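You operate a simulated robot arm through the tools that you are given. There is no shell and no other tool. Be economical: measure what you need, move in short steps, check, and stop when the job is done.

Carry out the task below with a simulated robot arm. There is one attempt and no reset: what you move stays moved.

TASK
Set the load slider to 15 amps.

It is judged by the outcome, as a careful person would: the job done as asked, and still so three seconds after it is handed in. It fails if anything else is knocked over, pushed out of place, dropped, spilled or broken.

THE ROBOT
A 6-joint arm with a two-finger parallel gripper, fixed in place. Base frame: the origin is at the foot of the arm, x ahead of it, y to its left, z up; the work surface is at about z = 59. Lengths are in mm, angles in degrees, forces in N, time in s.
With the tool pointing down near the work surface it reaches from about 160 to 580 mm from the base axis. Its first joint turns from -66.0 to 66.0 degrees. Payload 2.1 kg.
Tool frame: the origin (TCP) lies between the finger pads and is the grasp point; the fingertips stand 30 mm ahead of it; z points along the fingers, y is the line along which they close. The gripper opens to 94 mm. The fingers are 28 mm wide and 10 mm thick; the gripper's body (50 by 96 mm) begins 55 mm behind the TCP.
Orientation is that of the tool frame in the base frame, as [roll, pitch, yaw] about the fixed x, y, z axes, in that order (R = Rz(yaw) Ry(pitch) Rx(roll)). With the fingers straight down and closing along the base's y, the tool's x points along the base's -x, its y along +y and its z along -z.

THE INTERFACE
- The arm moves only by the tool jog_arm. Its argument "steps" is a list of rows, each a list of 2 entries, a list of its own where there are three numbers: the shift along the base's x, y, z in cm, then the turn, a rotation vector about the base's x, y, z in degrees. In form: [[[dx, dy, dz], [rx, ry, rz]], ...]. A call has 1 to 12 rows; each row is the pose to reach, as a shift and turn from the pose commanded when the call began. "jaw" is the gripper command, from -1 (shut) to 1 (fully open), values between in proportion, set as the call begins (left out, the last holds). A row lasts 0.2 s, in which the tool goes at most 50 mm and 8.6 degrees; a call with a longer step from one row to the next is refused whole, and so is a gripper value outside its range. A pose out of reach is approached as far as the arm can. The call stops where the force on the tool passes 40 N (or 10 N more than at its start, if that is more) or the arm is blocked; 0.2 s more then pass. The fingers move at their own pace (about 72 mm/s each) and stop on an object; they squeeze with about 23 N. The grip force told is the motor's: it shows also when the fingers shut on nothing. Time passes only in rows, and 0.2 s behind the last, so rows that repeat a pose let the fingers close. It gives the time, the measured TCP pose, the force on the tool (base axes), the opening and the grip force at its end, in the units of the frame above (readings bear some noise).
- Cameras (640 x 400 px; columns grow to the right, rows downward): "scene" is fixed at [62.9, -370.4, 514.4]; the picture's right is [0.74, -0.67, 0.00], its down [-0.20, -0.22, -0.95] and it looks along [0.64, 0.71, -0.30] (base axes); focal length 340 px, centre (320, 200). "wrist" rides on the gripper at [-37, 0, -58] in the tool frame; the picture's right is [0.00, -1.00, 0.00], its down [0.97, 0.00, -0.24] and it looks along [0.24, 0.00, 0.97] (tool axes); focal length 218 px, centre (320, 200).
- grab_frame(camera): a new picture of that camera. No time passes.
- measure_at(camera, pixels): there is no depth. For up to 12 entries [column, row, z] of the newest picture of that camera ("zoom" is the newest enlarged one), the place [x, y] in the base frame at which the ray of that pixel passes the height z, good to about 3 mm. No time passes.
- enlarge(camera, box): a new picture of the part [left, top, right, bottom] of that camera's present view, enlarged. No time passes.
- finish_job(): hands the job in; it is judged then, once.

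Work in short steps. Measure before you move; look again where a grasp or a placing could have gone wrong, and mend it. You have 60 turns and 22 pictures in all, the two below and enlarged ones among them. Open the gripper and draw the arm clear of the work before you hand the job in, unless the task says otherwise; then end with one line.

The tools are called after "Request:" as a command line: name --argument value ..., lists and objects as JSON in quotes. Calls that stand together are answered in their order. jog_arm: Moves the arm, as the interface text tells. Its arguments: {"type":"object","properties":{"steps":{"type":"array","items":{"type":"array"}},"jaw":{"type":"number"}},"required":["steps"]} The other tools are called the same way: grab_frame (camera) takes a picture; measure_at (camera, pixels) gives the place at which the rays of pixels pass given heights; enlarge (camera, box) takes an enlarged picture of a part of a camera's view; finish_job () hands the job in.

At the start:

```text
t: 0.0
eef_pos: [295.3, -124.3, 406.2]
tool_rot: [179.9, 0.1, -179.9]
force: [-0.2, -0.1, -0.7]
grip_width: 94.0
grip_force: 0.0
```

scene: 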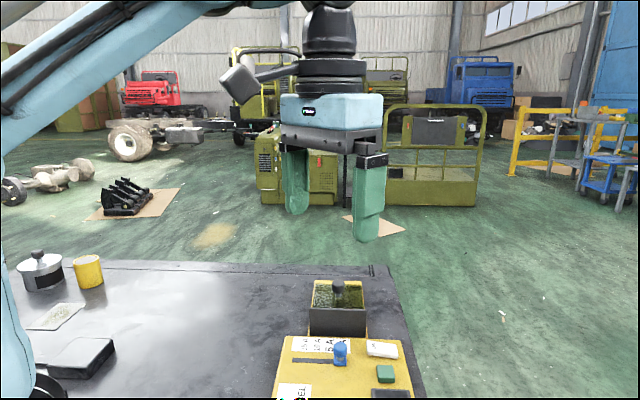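
wrist: 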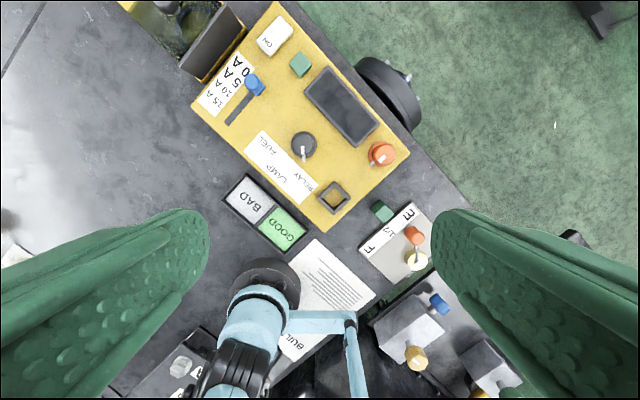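

The wrist view shows the slider (blue knob at about 255,85) on the yellow panel, with a label 15/10/5/0 A. I enlarge it for detail.

Request:
enlarge --camera "wrist" --box '[180, 30, 300, 140]'

Request:
enlarge --camera "scene" --box '[260, 270, 430, 400]'

```text
3.64 times, centred on (240, 85) of wrist
```

zoom: 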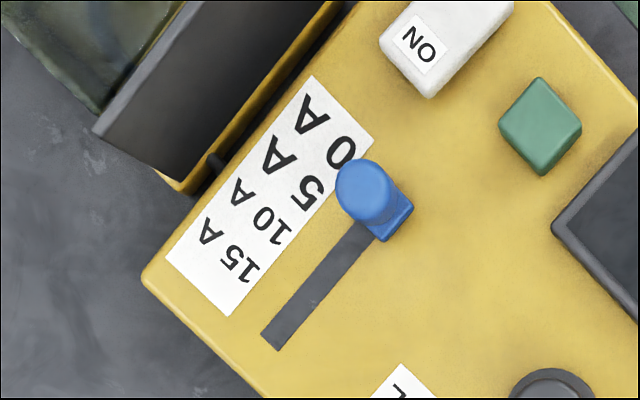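

```text
3.08 times, centred on (345, 335) of scene
```

zoom: 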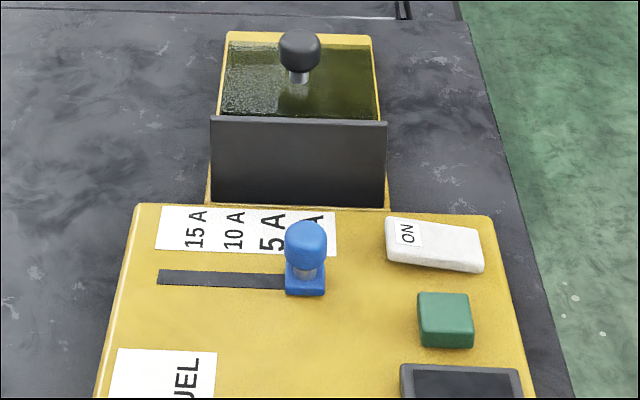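

The slider stands at 0 A; 15 A is towards the slot's far-left end. I triangulate panel height using the slot end (wrist ~227,124 / scene ~292,360) and label marks.

Request:
measure_at --camera "wrist" --pixels '[[226.8, 124, 100], [226.8, 124, 120], [226.8, 124, 140], [226.8, 124, 160]]'

Request:
measure_at --camera "zoom" --pixels '[[158, 277, 100], [158, 277, 120], [158, 277, 140], [158, 277, 160]]'

```text
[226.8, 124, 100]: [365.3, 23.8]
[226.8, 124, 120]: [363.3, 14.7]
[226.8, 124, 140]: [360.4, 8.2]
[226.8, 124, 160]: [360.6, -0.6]
```

```text
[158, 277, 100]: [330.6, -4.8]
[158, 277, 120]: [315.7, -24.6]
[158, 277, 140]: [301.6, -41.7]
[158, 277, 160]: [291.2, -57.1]
```

Request:
measure_at --camera "wrist" --pixels '[[226.8, 124, 60], [226.8, 124, 70], [226.8, 124, 80], [226.8, 124, 90]]'

Request:
measure_at --camera "zoom" --pixels '[[158, 277, 50], [158, 277, 60], [158, 277, 70], [158, 277, 80], [195, 245, 70], [310, 226, 70]]'

```text
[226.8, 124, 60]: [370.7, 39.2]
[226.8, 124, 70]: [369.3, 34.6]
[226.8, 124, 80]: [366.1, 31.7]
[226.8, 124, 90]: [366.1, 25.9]
```

```text
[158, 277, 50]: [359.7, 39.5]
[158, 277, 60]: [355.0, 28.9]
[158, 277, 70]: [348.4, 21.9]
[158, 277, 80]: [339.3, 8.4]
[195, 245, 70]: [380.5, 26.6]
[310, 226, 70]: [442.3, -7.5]
```

Both rays agree near z≈42-50 for the panel, so I'll treat height as uncertain. Slot runs along roughly (-0.64, 0.77); knob near (424,-20). I move above it, turned -50° so the fingers close across the slot, and look.

Request:
jog_arm --steps '[[[2.0, 1.6, -2.5], [0, 0, -8.3]], [[4.1, 3.2, -5], [0, 0, -16.6]], [[6.1, 4.8, -7.5], [0, 0, -25]], [[8.2, 6.5, -10], [0, 0, -33.3]], [[10.2, 8.2, -12.5], [0, 0, -41.6]], [[12.5, 10, -15], [0, 0, -50]], [[12.5, 10, -15], [0, 0, -50]]]' --jaw 0.0

Request:
grab_frame --camera "wrist"

Request:
grab_frame --camera "scene"

```text
t: 1.6
eef_pos: [417.9, -22.6, 255.1]
tool_rot: [-180.0, 0.1, 129.9]
force: [-0.1, -0.6, 0.0]
grip_width: 47.1
grip_force: 0.1
```

```text
17 pictures are left
```

wrist: 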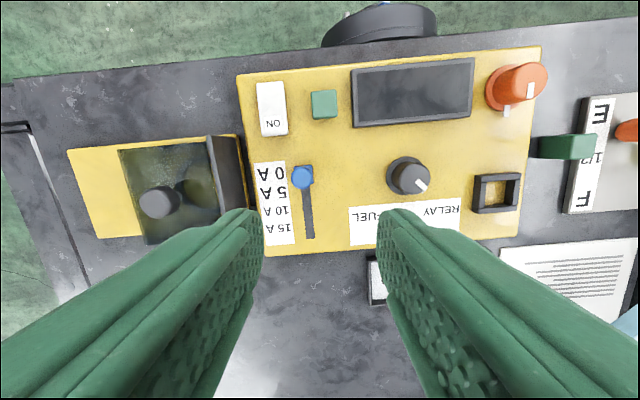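

```text
16 pictures are left
```

scene: 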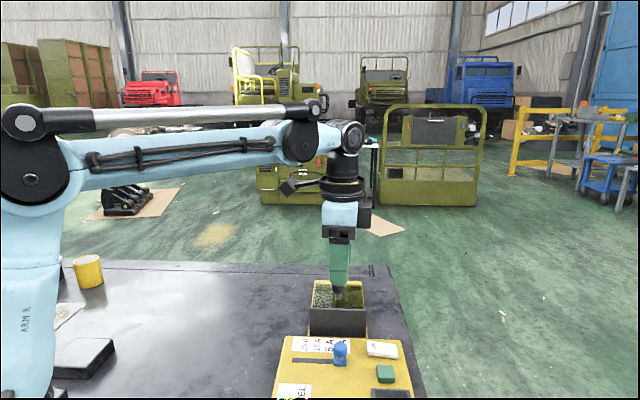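

The slot appears slightly tilted (303,180)→(309,238). I measure the slot, knob and labels from this closer view at several heights.

Request:
enlarge --camera "wrist" --box '[230, 140, 358, 260]'

Request:
enlarge --camera "scene" --box '[280, 320, 376, 380]'

```text
3.33 times, centred on (294, 200) of wrist
```

zoom: 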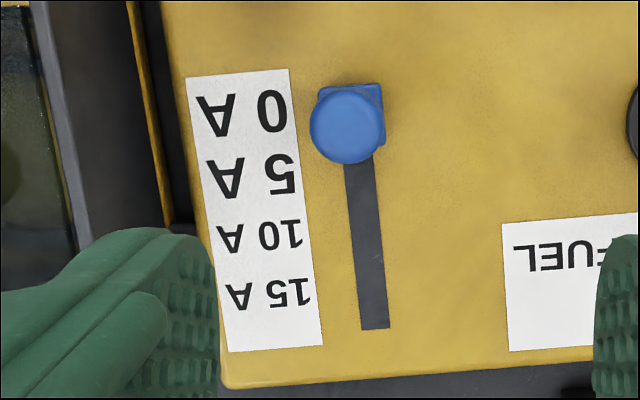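

```text
6.67 times, centred on (328, 350) of scene
```

zoom: 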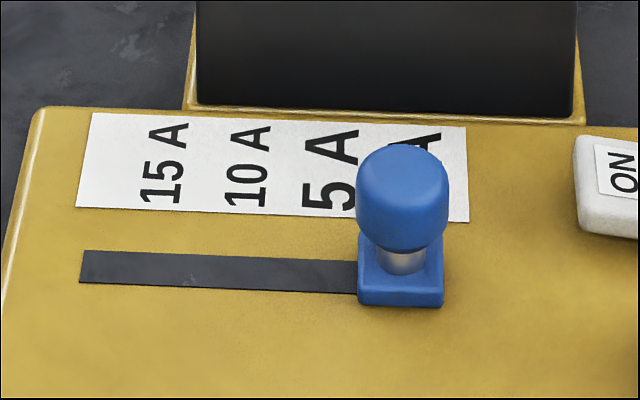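

Request:
measure_at --camera "wrist" --pixels '[[310.5, 238.4, 40], [310.5, 238.4, 60], [310.5, 238.4, 80], [309.3, 225.5, 60], [303, 171.8, 60], [302.1, 176.6, 60], [302.1, 176.6, 80], [302.1, 176.6, 100]]'

Request:
measure_at --camera "zoom" --pixels '[[80, 266, 40], [80, 266, 60], [149, 268, 60], [411, 275, 60], [401, 282, 60], [403, 170, 60], [403, 170, 80], [403, 170, 100]]'

```text
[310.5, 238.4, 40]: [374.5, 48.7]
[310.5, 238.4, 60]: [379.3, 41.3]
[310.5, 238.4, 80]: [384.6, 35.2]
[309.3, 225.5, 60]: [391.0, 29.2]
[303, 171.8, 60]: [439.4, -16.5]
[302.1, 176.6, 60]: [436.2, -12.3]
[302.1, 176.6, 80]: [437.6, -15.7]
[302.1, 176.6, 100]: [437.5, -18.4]
```

```text
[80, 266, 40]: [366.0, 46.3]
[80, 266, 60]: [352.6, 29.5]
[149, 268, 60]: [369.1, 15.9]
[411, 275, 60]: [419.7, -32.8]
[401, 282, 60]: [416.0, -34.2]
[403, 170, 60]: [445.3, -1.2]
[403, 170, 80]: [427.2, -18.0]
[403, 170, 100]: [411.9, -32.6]
```

Triangulation puts the knob top at about (433,-15,73), the slot running at 135°, the panel top near z≈38 and 15 A about 69 mm along. I turn +5°, move over the knob at z≈130 and check.

Request:
jog_arm --steps '[[[1.5, 0.76, -3], [0, 0, 5]], [[1.5, 0.76, -6.5], [0, 0, 5]], [[1.5, 0.76, -10], [0, 0, 5]], [[1.5, 0.76, -12.5], [0, 0, 5]], [[1.5, 0.76, -12.5], [0, 0, 5]]]'

Request:
grab_frame --camera "wrist"

Request:
enlarge --camera "scene" --box '[264, 270, 424, 390]'

```text
t: 2.8
eef_pos: [433.6, -18.1, 130.3]
tool_rot: [-180.0, 0.1, 135.0]
force: [0.1, 0.1, 0.2]
grip_width: 46.8
grip_force: 0.0
```

```text
13 pictures are left
```

wrist: 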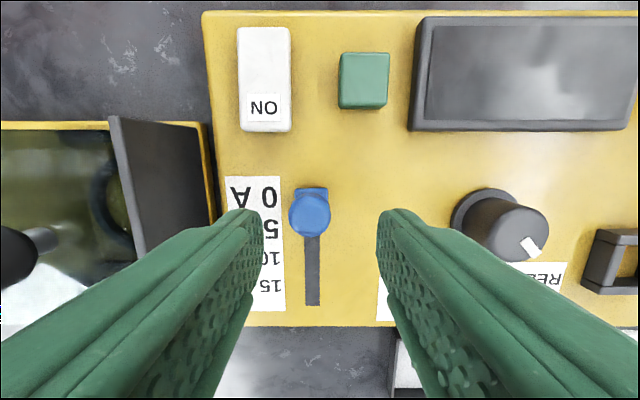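

```text
3.33 times, centred on (344, 330) of scene
```

zoom: 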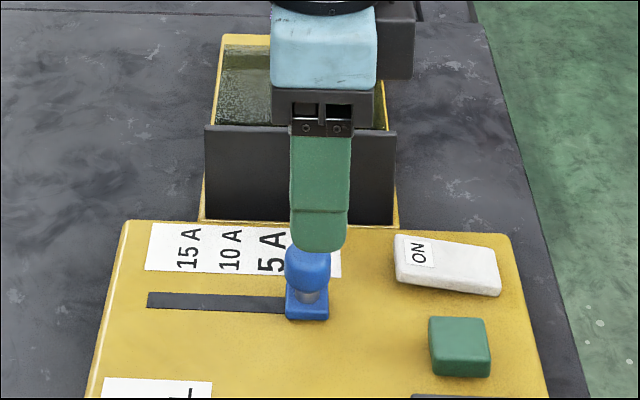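

The slot is now vertical; the knob (310,213) lies ~5 mm to the tool's +y side. I shift (+3.5,+3.5) mm and descend to TCP z≈86 (tips ≈56).

Request:
jog_arm --steps '[[[0.35, 0.35, 0], [0, 0, 0]], [[0.35, 0.35, -1.5], [0, 0, 0]], [[0.35, 0.35, -3], [0, 0, 0]], [[0.35, 0.35, -4.4], [0, 0, 0]], [[0.35, 0.35, -4.4], [0, 0, 0]]]'

Request:
grab_frame --camera "wrist"

Request:
enlarge --camera "scene" --box '[264, 290, 392, 380]'

```text
t: 4.0
eef_pos: [437.1, -15.4, 86.2]
tool_rot: [-180.0, 0.1, 134.9]
force: [-0.9, 0.1, 0.3]
grip_width: 47.1
grip_force: 0.0
```

```text
11 pictures are left
```

wrist: 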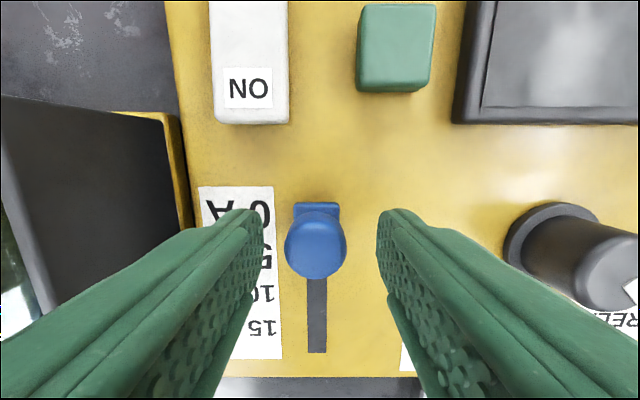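

```text
4.44 times, centred on (328, 335) of scene
```

zoom: 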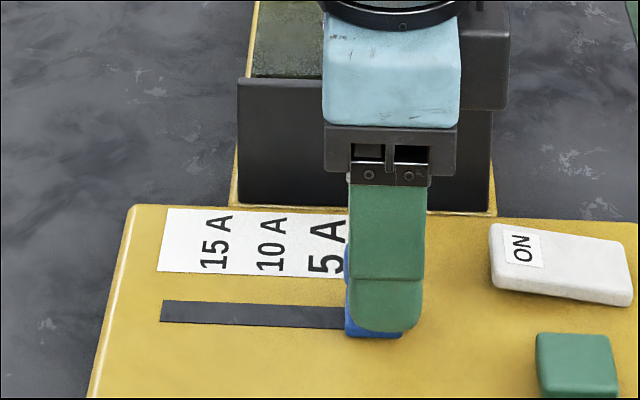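

The knob sits between the fingers, with tips at knob height and clear of the panel. I close on it.

Request:
jog_arm --steps '[[[0.05, 0.05, 0], [0, 0, 0]], [[0.05, 0.05, 0], [0, 0, 0]], [[0.05, 0.05, 0], [0, 0, 0]]]' --jaw -1

```text
t: 4.8
eef_pos: [438.2, -12.7, 88.5]
tool_rot: [179.9, 0.1, 135.0]
force: [6.3, 7.2, -11.2]
grip_width: 25.3
grip_force: 45.1
```

Gripped at 25 mm width. I draw it 30 mm along the slot direction (-0.707,+0.707).

Request:
jog_arm --steps '[[[-0.35, 0.35, 0], [0, 0, 0]], [[-0.7, 0.7, 0], [0, 0, 0]], [[-1.1, 1.1, 0], [0, 0, 0]], [[-1.5, 1.5, 0], [0, 0, 0]], [[-2.12, 2.12, 0], [0, 0, 0]], [[-2.12, 2.12, 0], [0, 0, 0]]]'

Request:
enlarge --camera "scene" --box '[264, 290, 392, 380]'

Request:
grab_frame --camera "wrist"

```text
t: 6.2
eef_pos: [416.4, 7.8, 86.9]
tool_rot: [-179.8, 0.1, 135.0]
force: [-6.4, -5.5, -10.5]
grip_width: 25.2
grip_force: 44.7
```

```text
4.44 times, centred on (328, 335) of scene
```

zoom: 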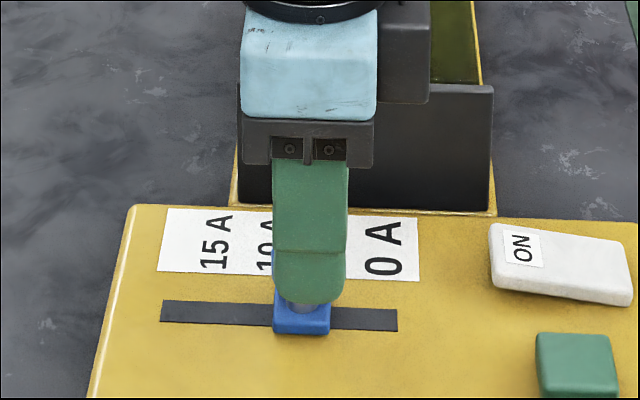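

```text
8 pictures are left
```

wrist: 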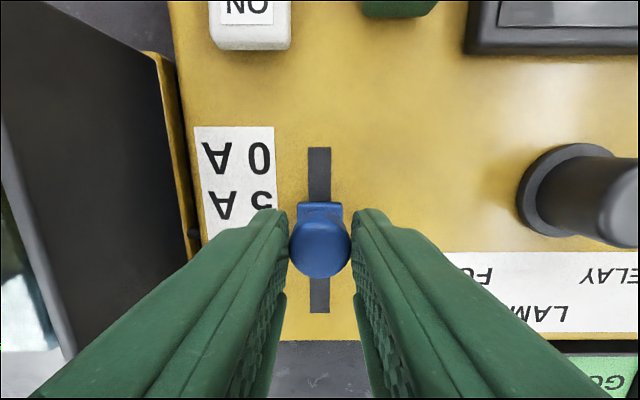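

The slider follows (block centre ≈ 301,320 in the zoom; slot 160–397). I carry on another ~36 mm, then read forces before approaching any end stop.

Request:
jog_arm --steps '[[[-0.4, 0.4, 0], [0, 0, 0]], [[-0.8, 0.8, 0], [0, 0, 0]], [[-1.2, 1.2, 0], [0, 0, 0]], [[-1.6, 1.6, 0], [0, 0, 0]], [[-2.1, 2.1, 0], [0, 0, 0]], [[-2.55, 2.55, 0], [0, 0, 0]], [[-2.55, 2.55, 0], [0, 0, 0]]]'

Request:
enlarge --camera "scene" --box '[264, 290, 392, 380]'

```text
t: 7.8
eef_pos: [390.7, 32.6, 86.7]
tool_rot: [-179.7, 0.0, 135.0]
force: [-19.5, -19.6, 15.3]
grip_width: 25.3
grip_force: 44.4
```

```text
4.44 times, centred on (328, 335) of scene
```

zoom: 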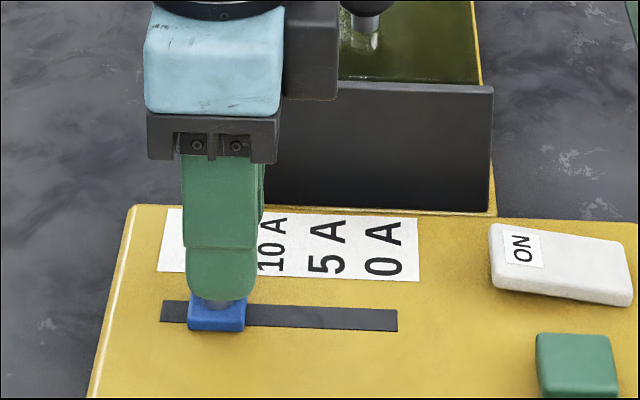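

Block is centred at ≈216 in the zoom; the 15 A line projects to ≈200-205. I move ~5 mm more, easing the sideways load slightly, then release and rise to inspect.

Request:
jog_arm --steps '[[[-0.3, 0.05, 0], [0, 0, 0]], [[-0.5, 0.25, 0], [0, 0, 0]], [[-0.5, 0.25, 0], [0, 0, 0]]]'

Request:
jog_arm --steps '[[[0, 0, 0], [0, 0, 0]], [[0, 0, 0], [0, 0, 0]], [[0, 0, 0], [0, 0, 0]], [[0, 0, 3], [0, 0, 0]], [[0, 0, 6], [0, 0, 0]], [[0, 0, 9], [0, 0, 0]], [[0, 0, 12], [0, 0, 0]], [[0, 0, 12], [0, 0, 0]]]' --jaw 0

Request:
enlarge --camera "scene" --box '[280, 320, 376, 380]'

Request:
enlarge --camera "wrist" --box '[240, 100, 400, 240]'

```text
t: 8.6
eef_pos: [386.0, 37.7, 86.7]
tool_rot: [179.9, 0.1, 135.1]
force: [-4.4, -2.7, -1.4]
grip_width: 25.5
grip_force: 45.1
```

```text
t: 10.4
eef_pos: [385.4, 35.6, 208.1]
tool_rot: [180.0, 0.2, 134.9]
force: [-0.2, 0.1, 0.6]
grip_width: 46.8
grip_force: 0.1
```

```text
6.67 times, centred on (328, 350) of scene
```

zoom: 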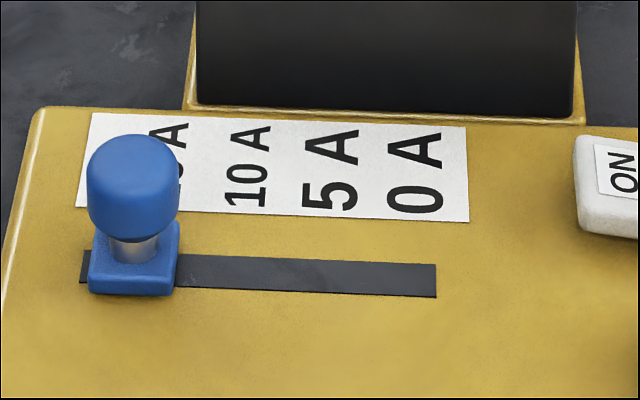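

```text
2.86 times, centred on (320, 170) of wrist
```

zoom: 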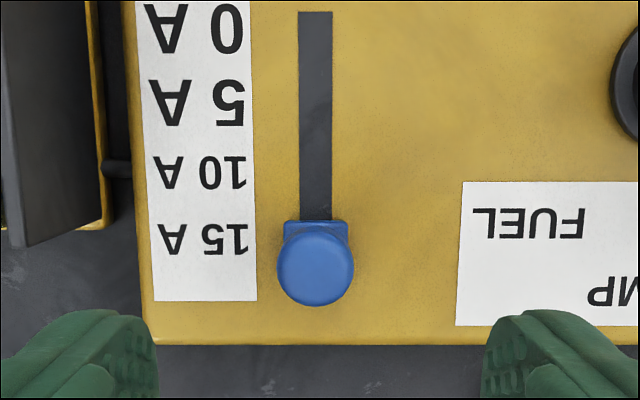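

The block now sits level with the 15 A row (zoom 134,282). It moved three full label pitches from the 0 A start, with the same small offset to the text as at 0 A. The gripper is open and clear, so I raise it a bit more and hand in.

Request:
jog_arm --steps '[[[0, 0, 4], [0, 0, 0]], [[0, 0, 8], [0, 0, 0]], [[0, 0, 8], [0, 0, 0]]]'

Request:
finish_job

```text
t: 11.2
eef_pos: [387.1, 37.0, 286.0]
tool_rot: [180.0, 0.1, 135.0]
force: [-0.5, 0.0, 0.0]
grip_width: 46.9
grip_force: 0.1
```

```text
The job is handed in.
```

I moved the load slider from 0 A to the 15 A mark, where it sits about 4 mm past the centre of the printed text, the same offset it had at 0 A; the gripper is released and clear, and nothing else looked disturbed in the last pictures.
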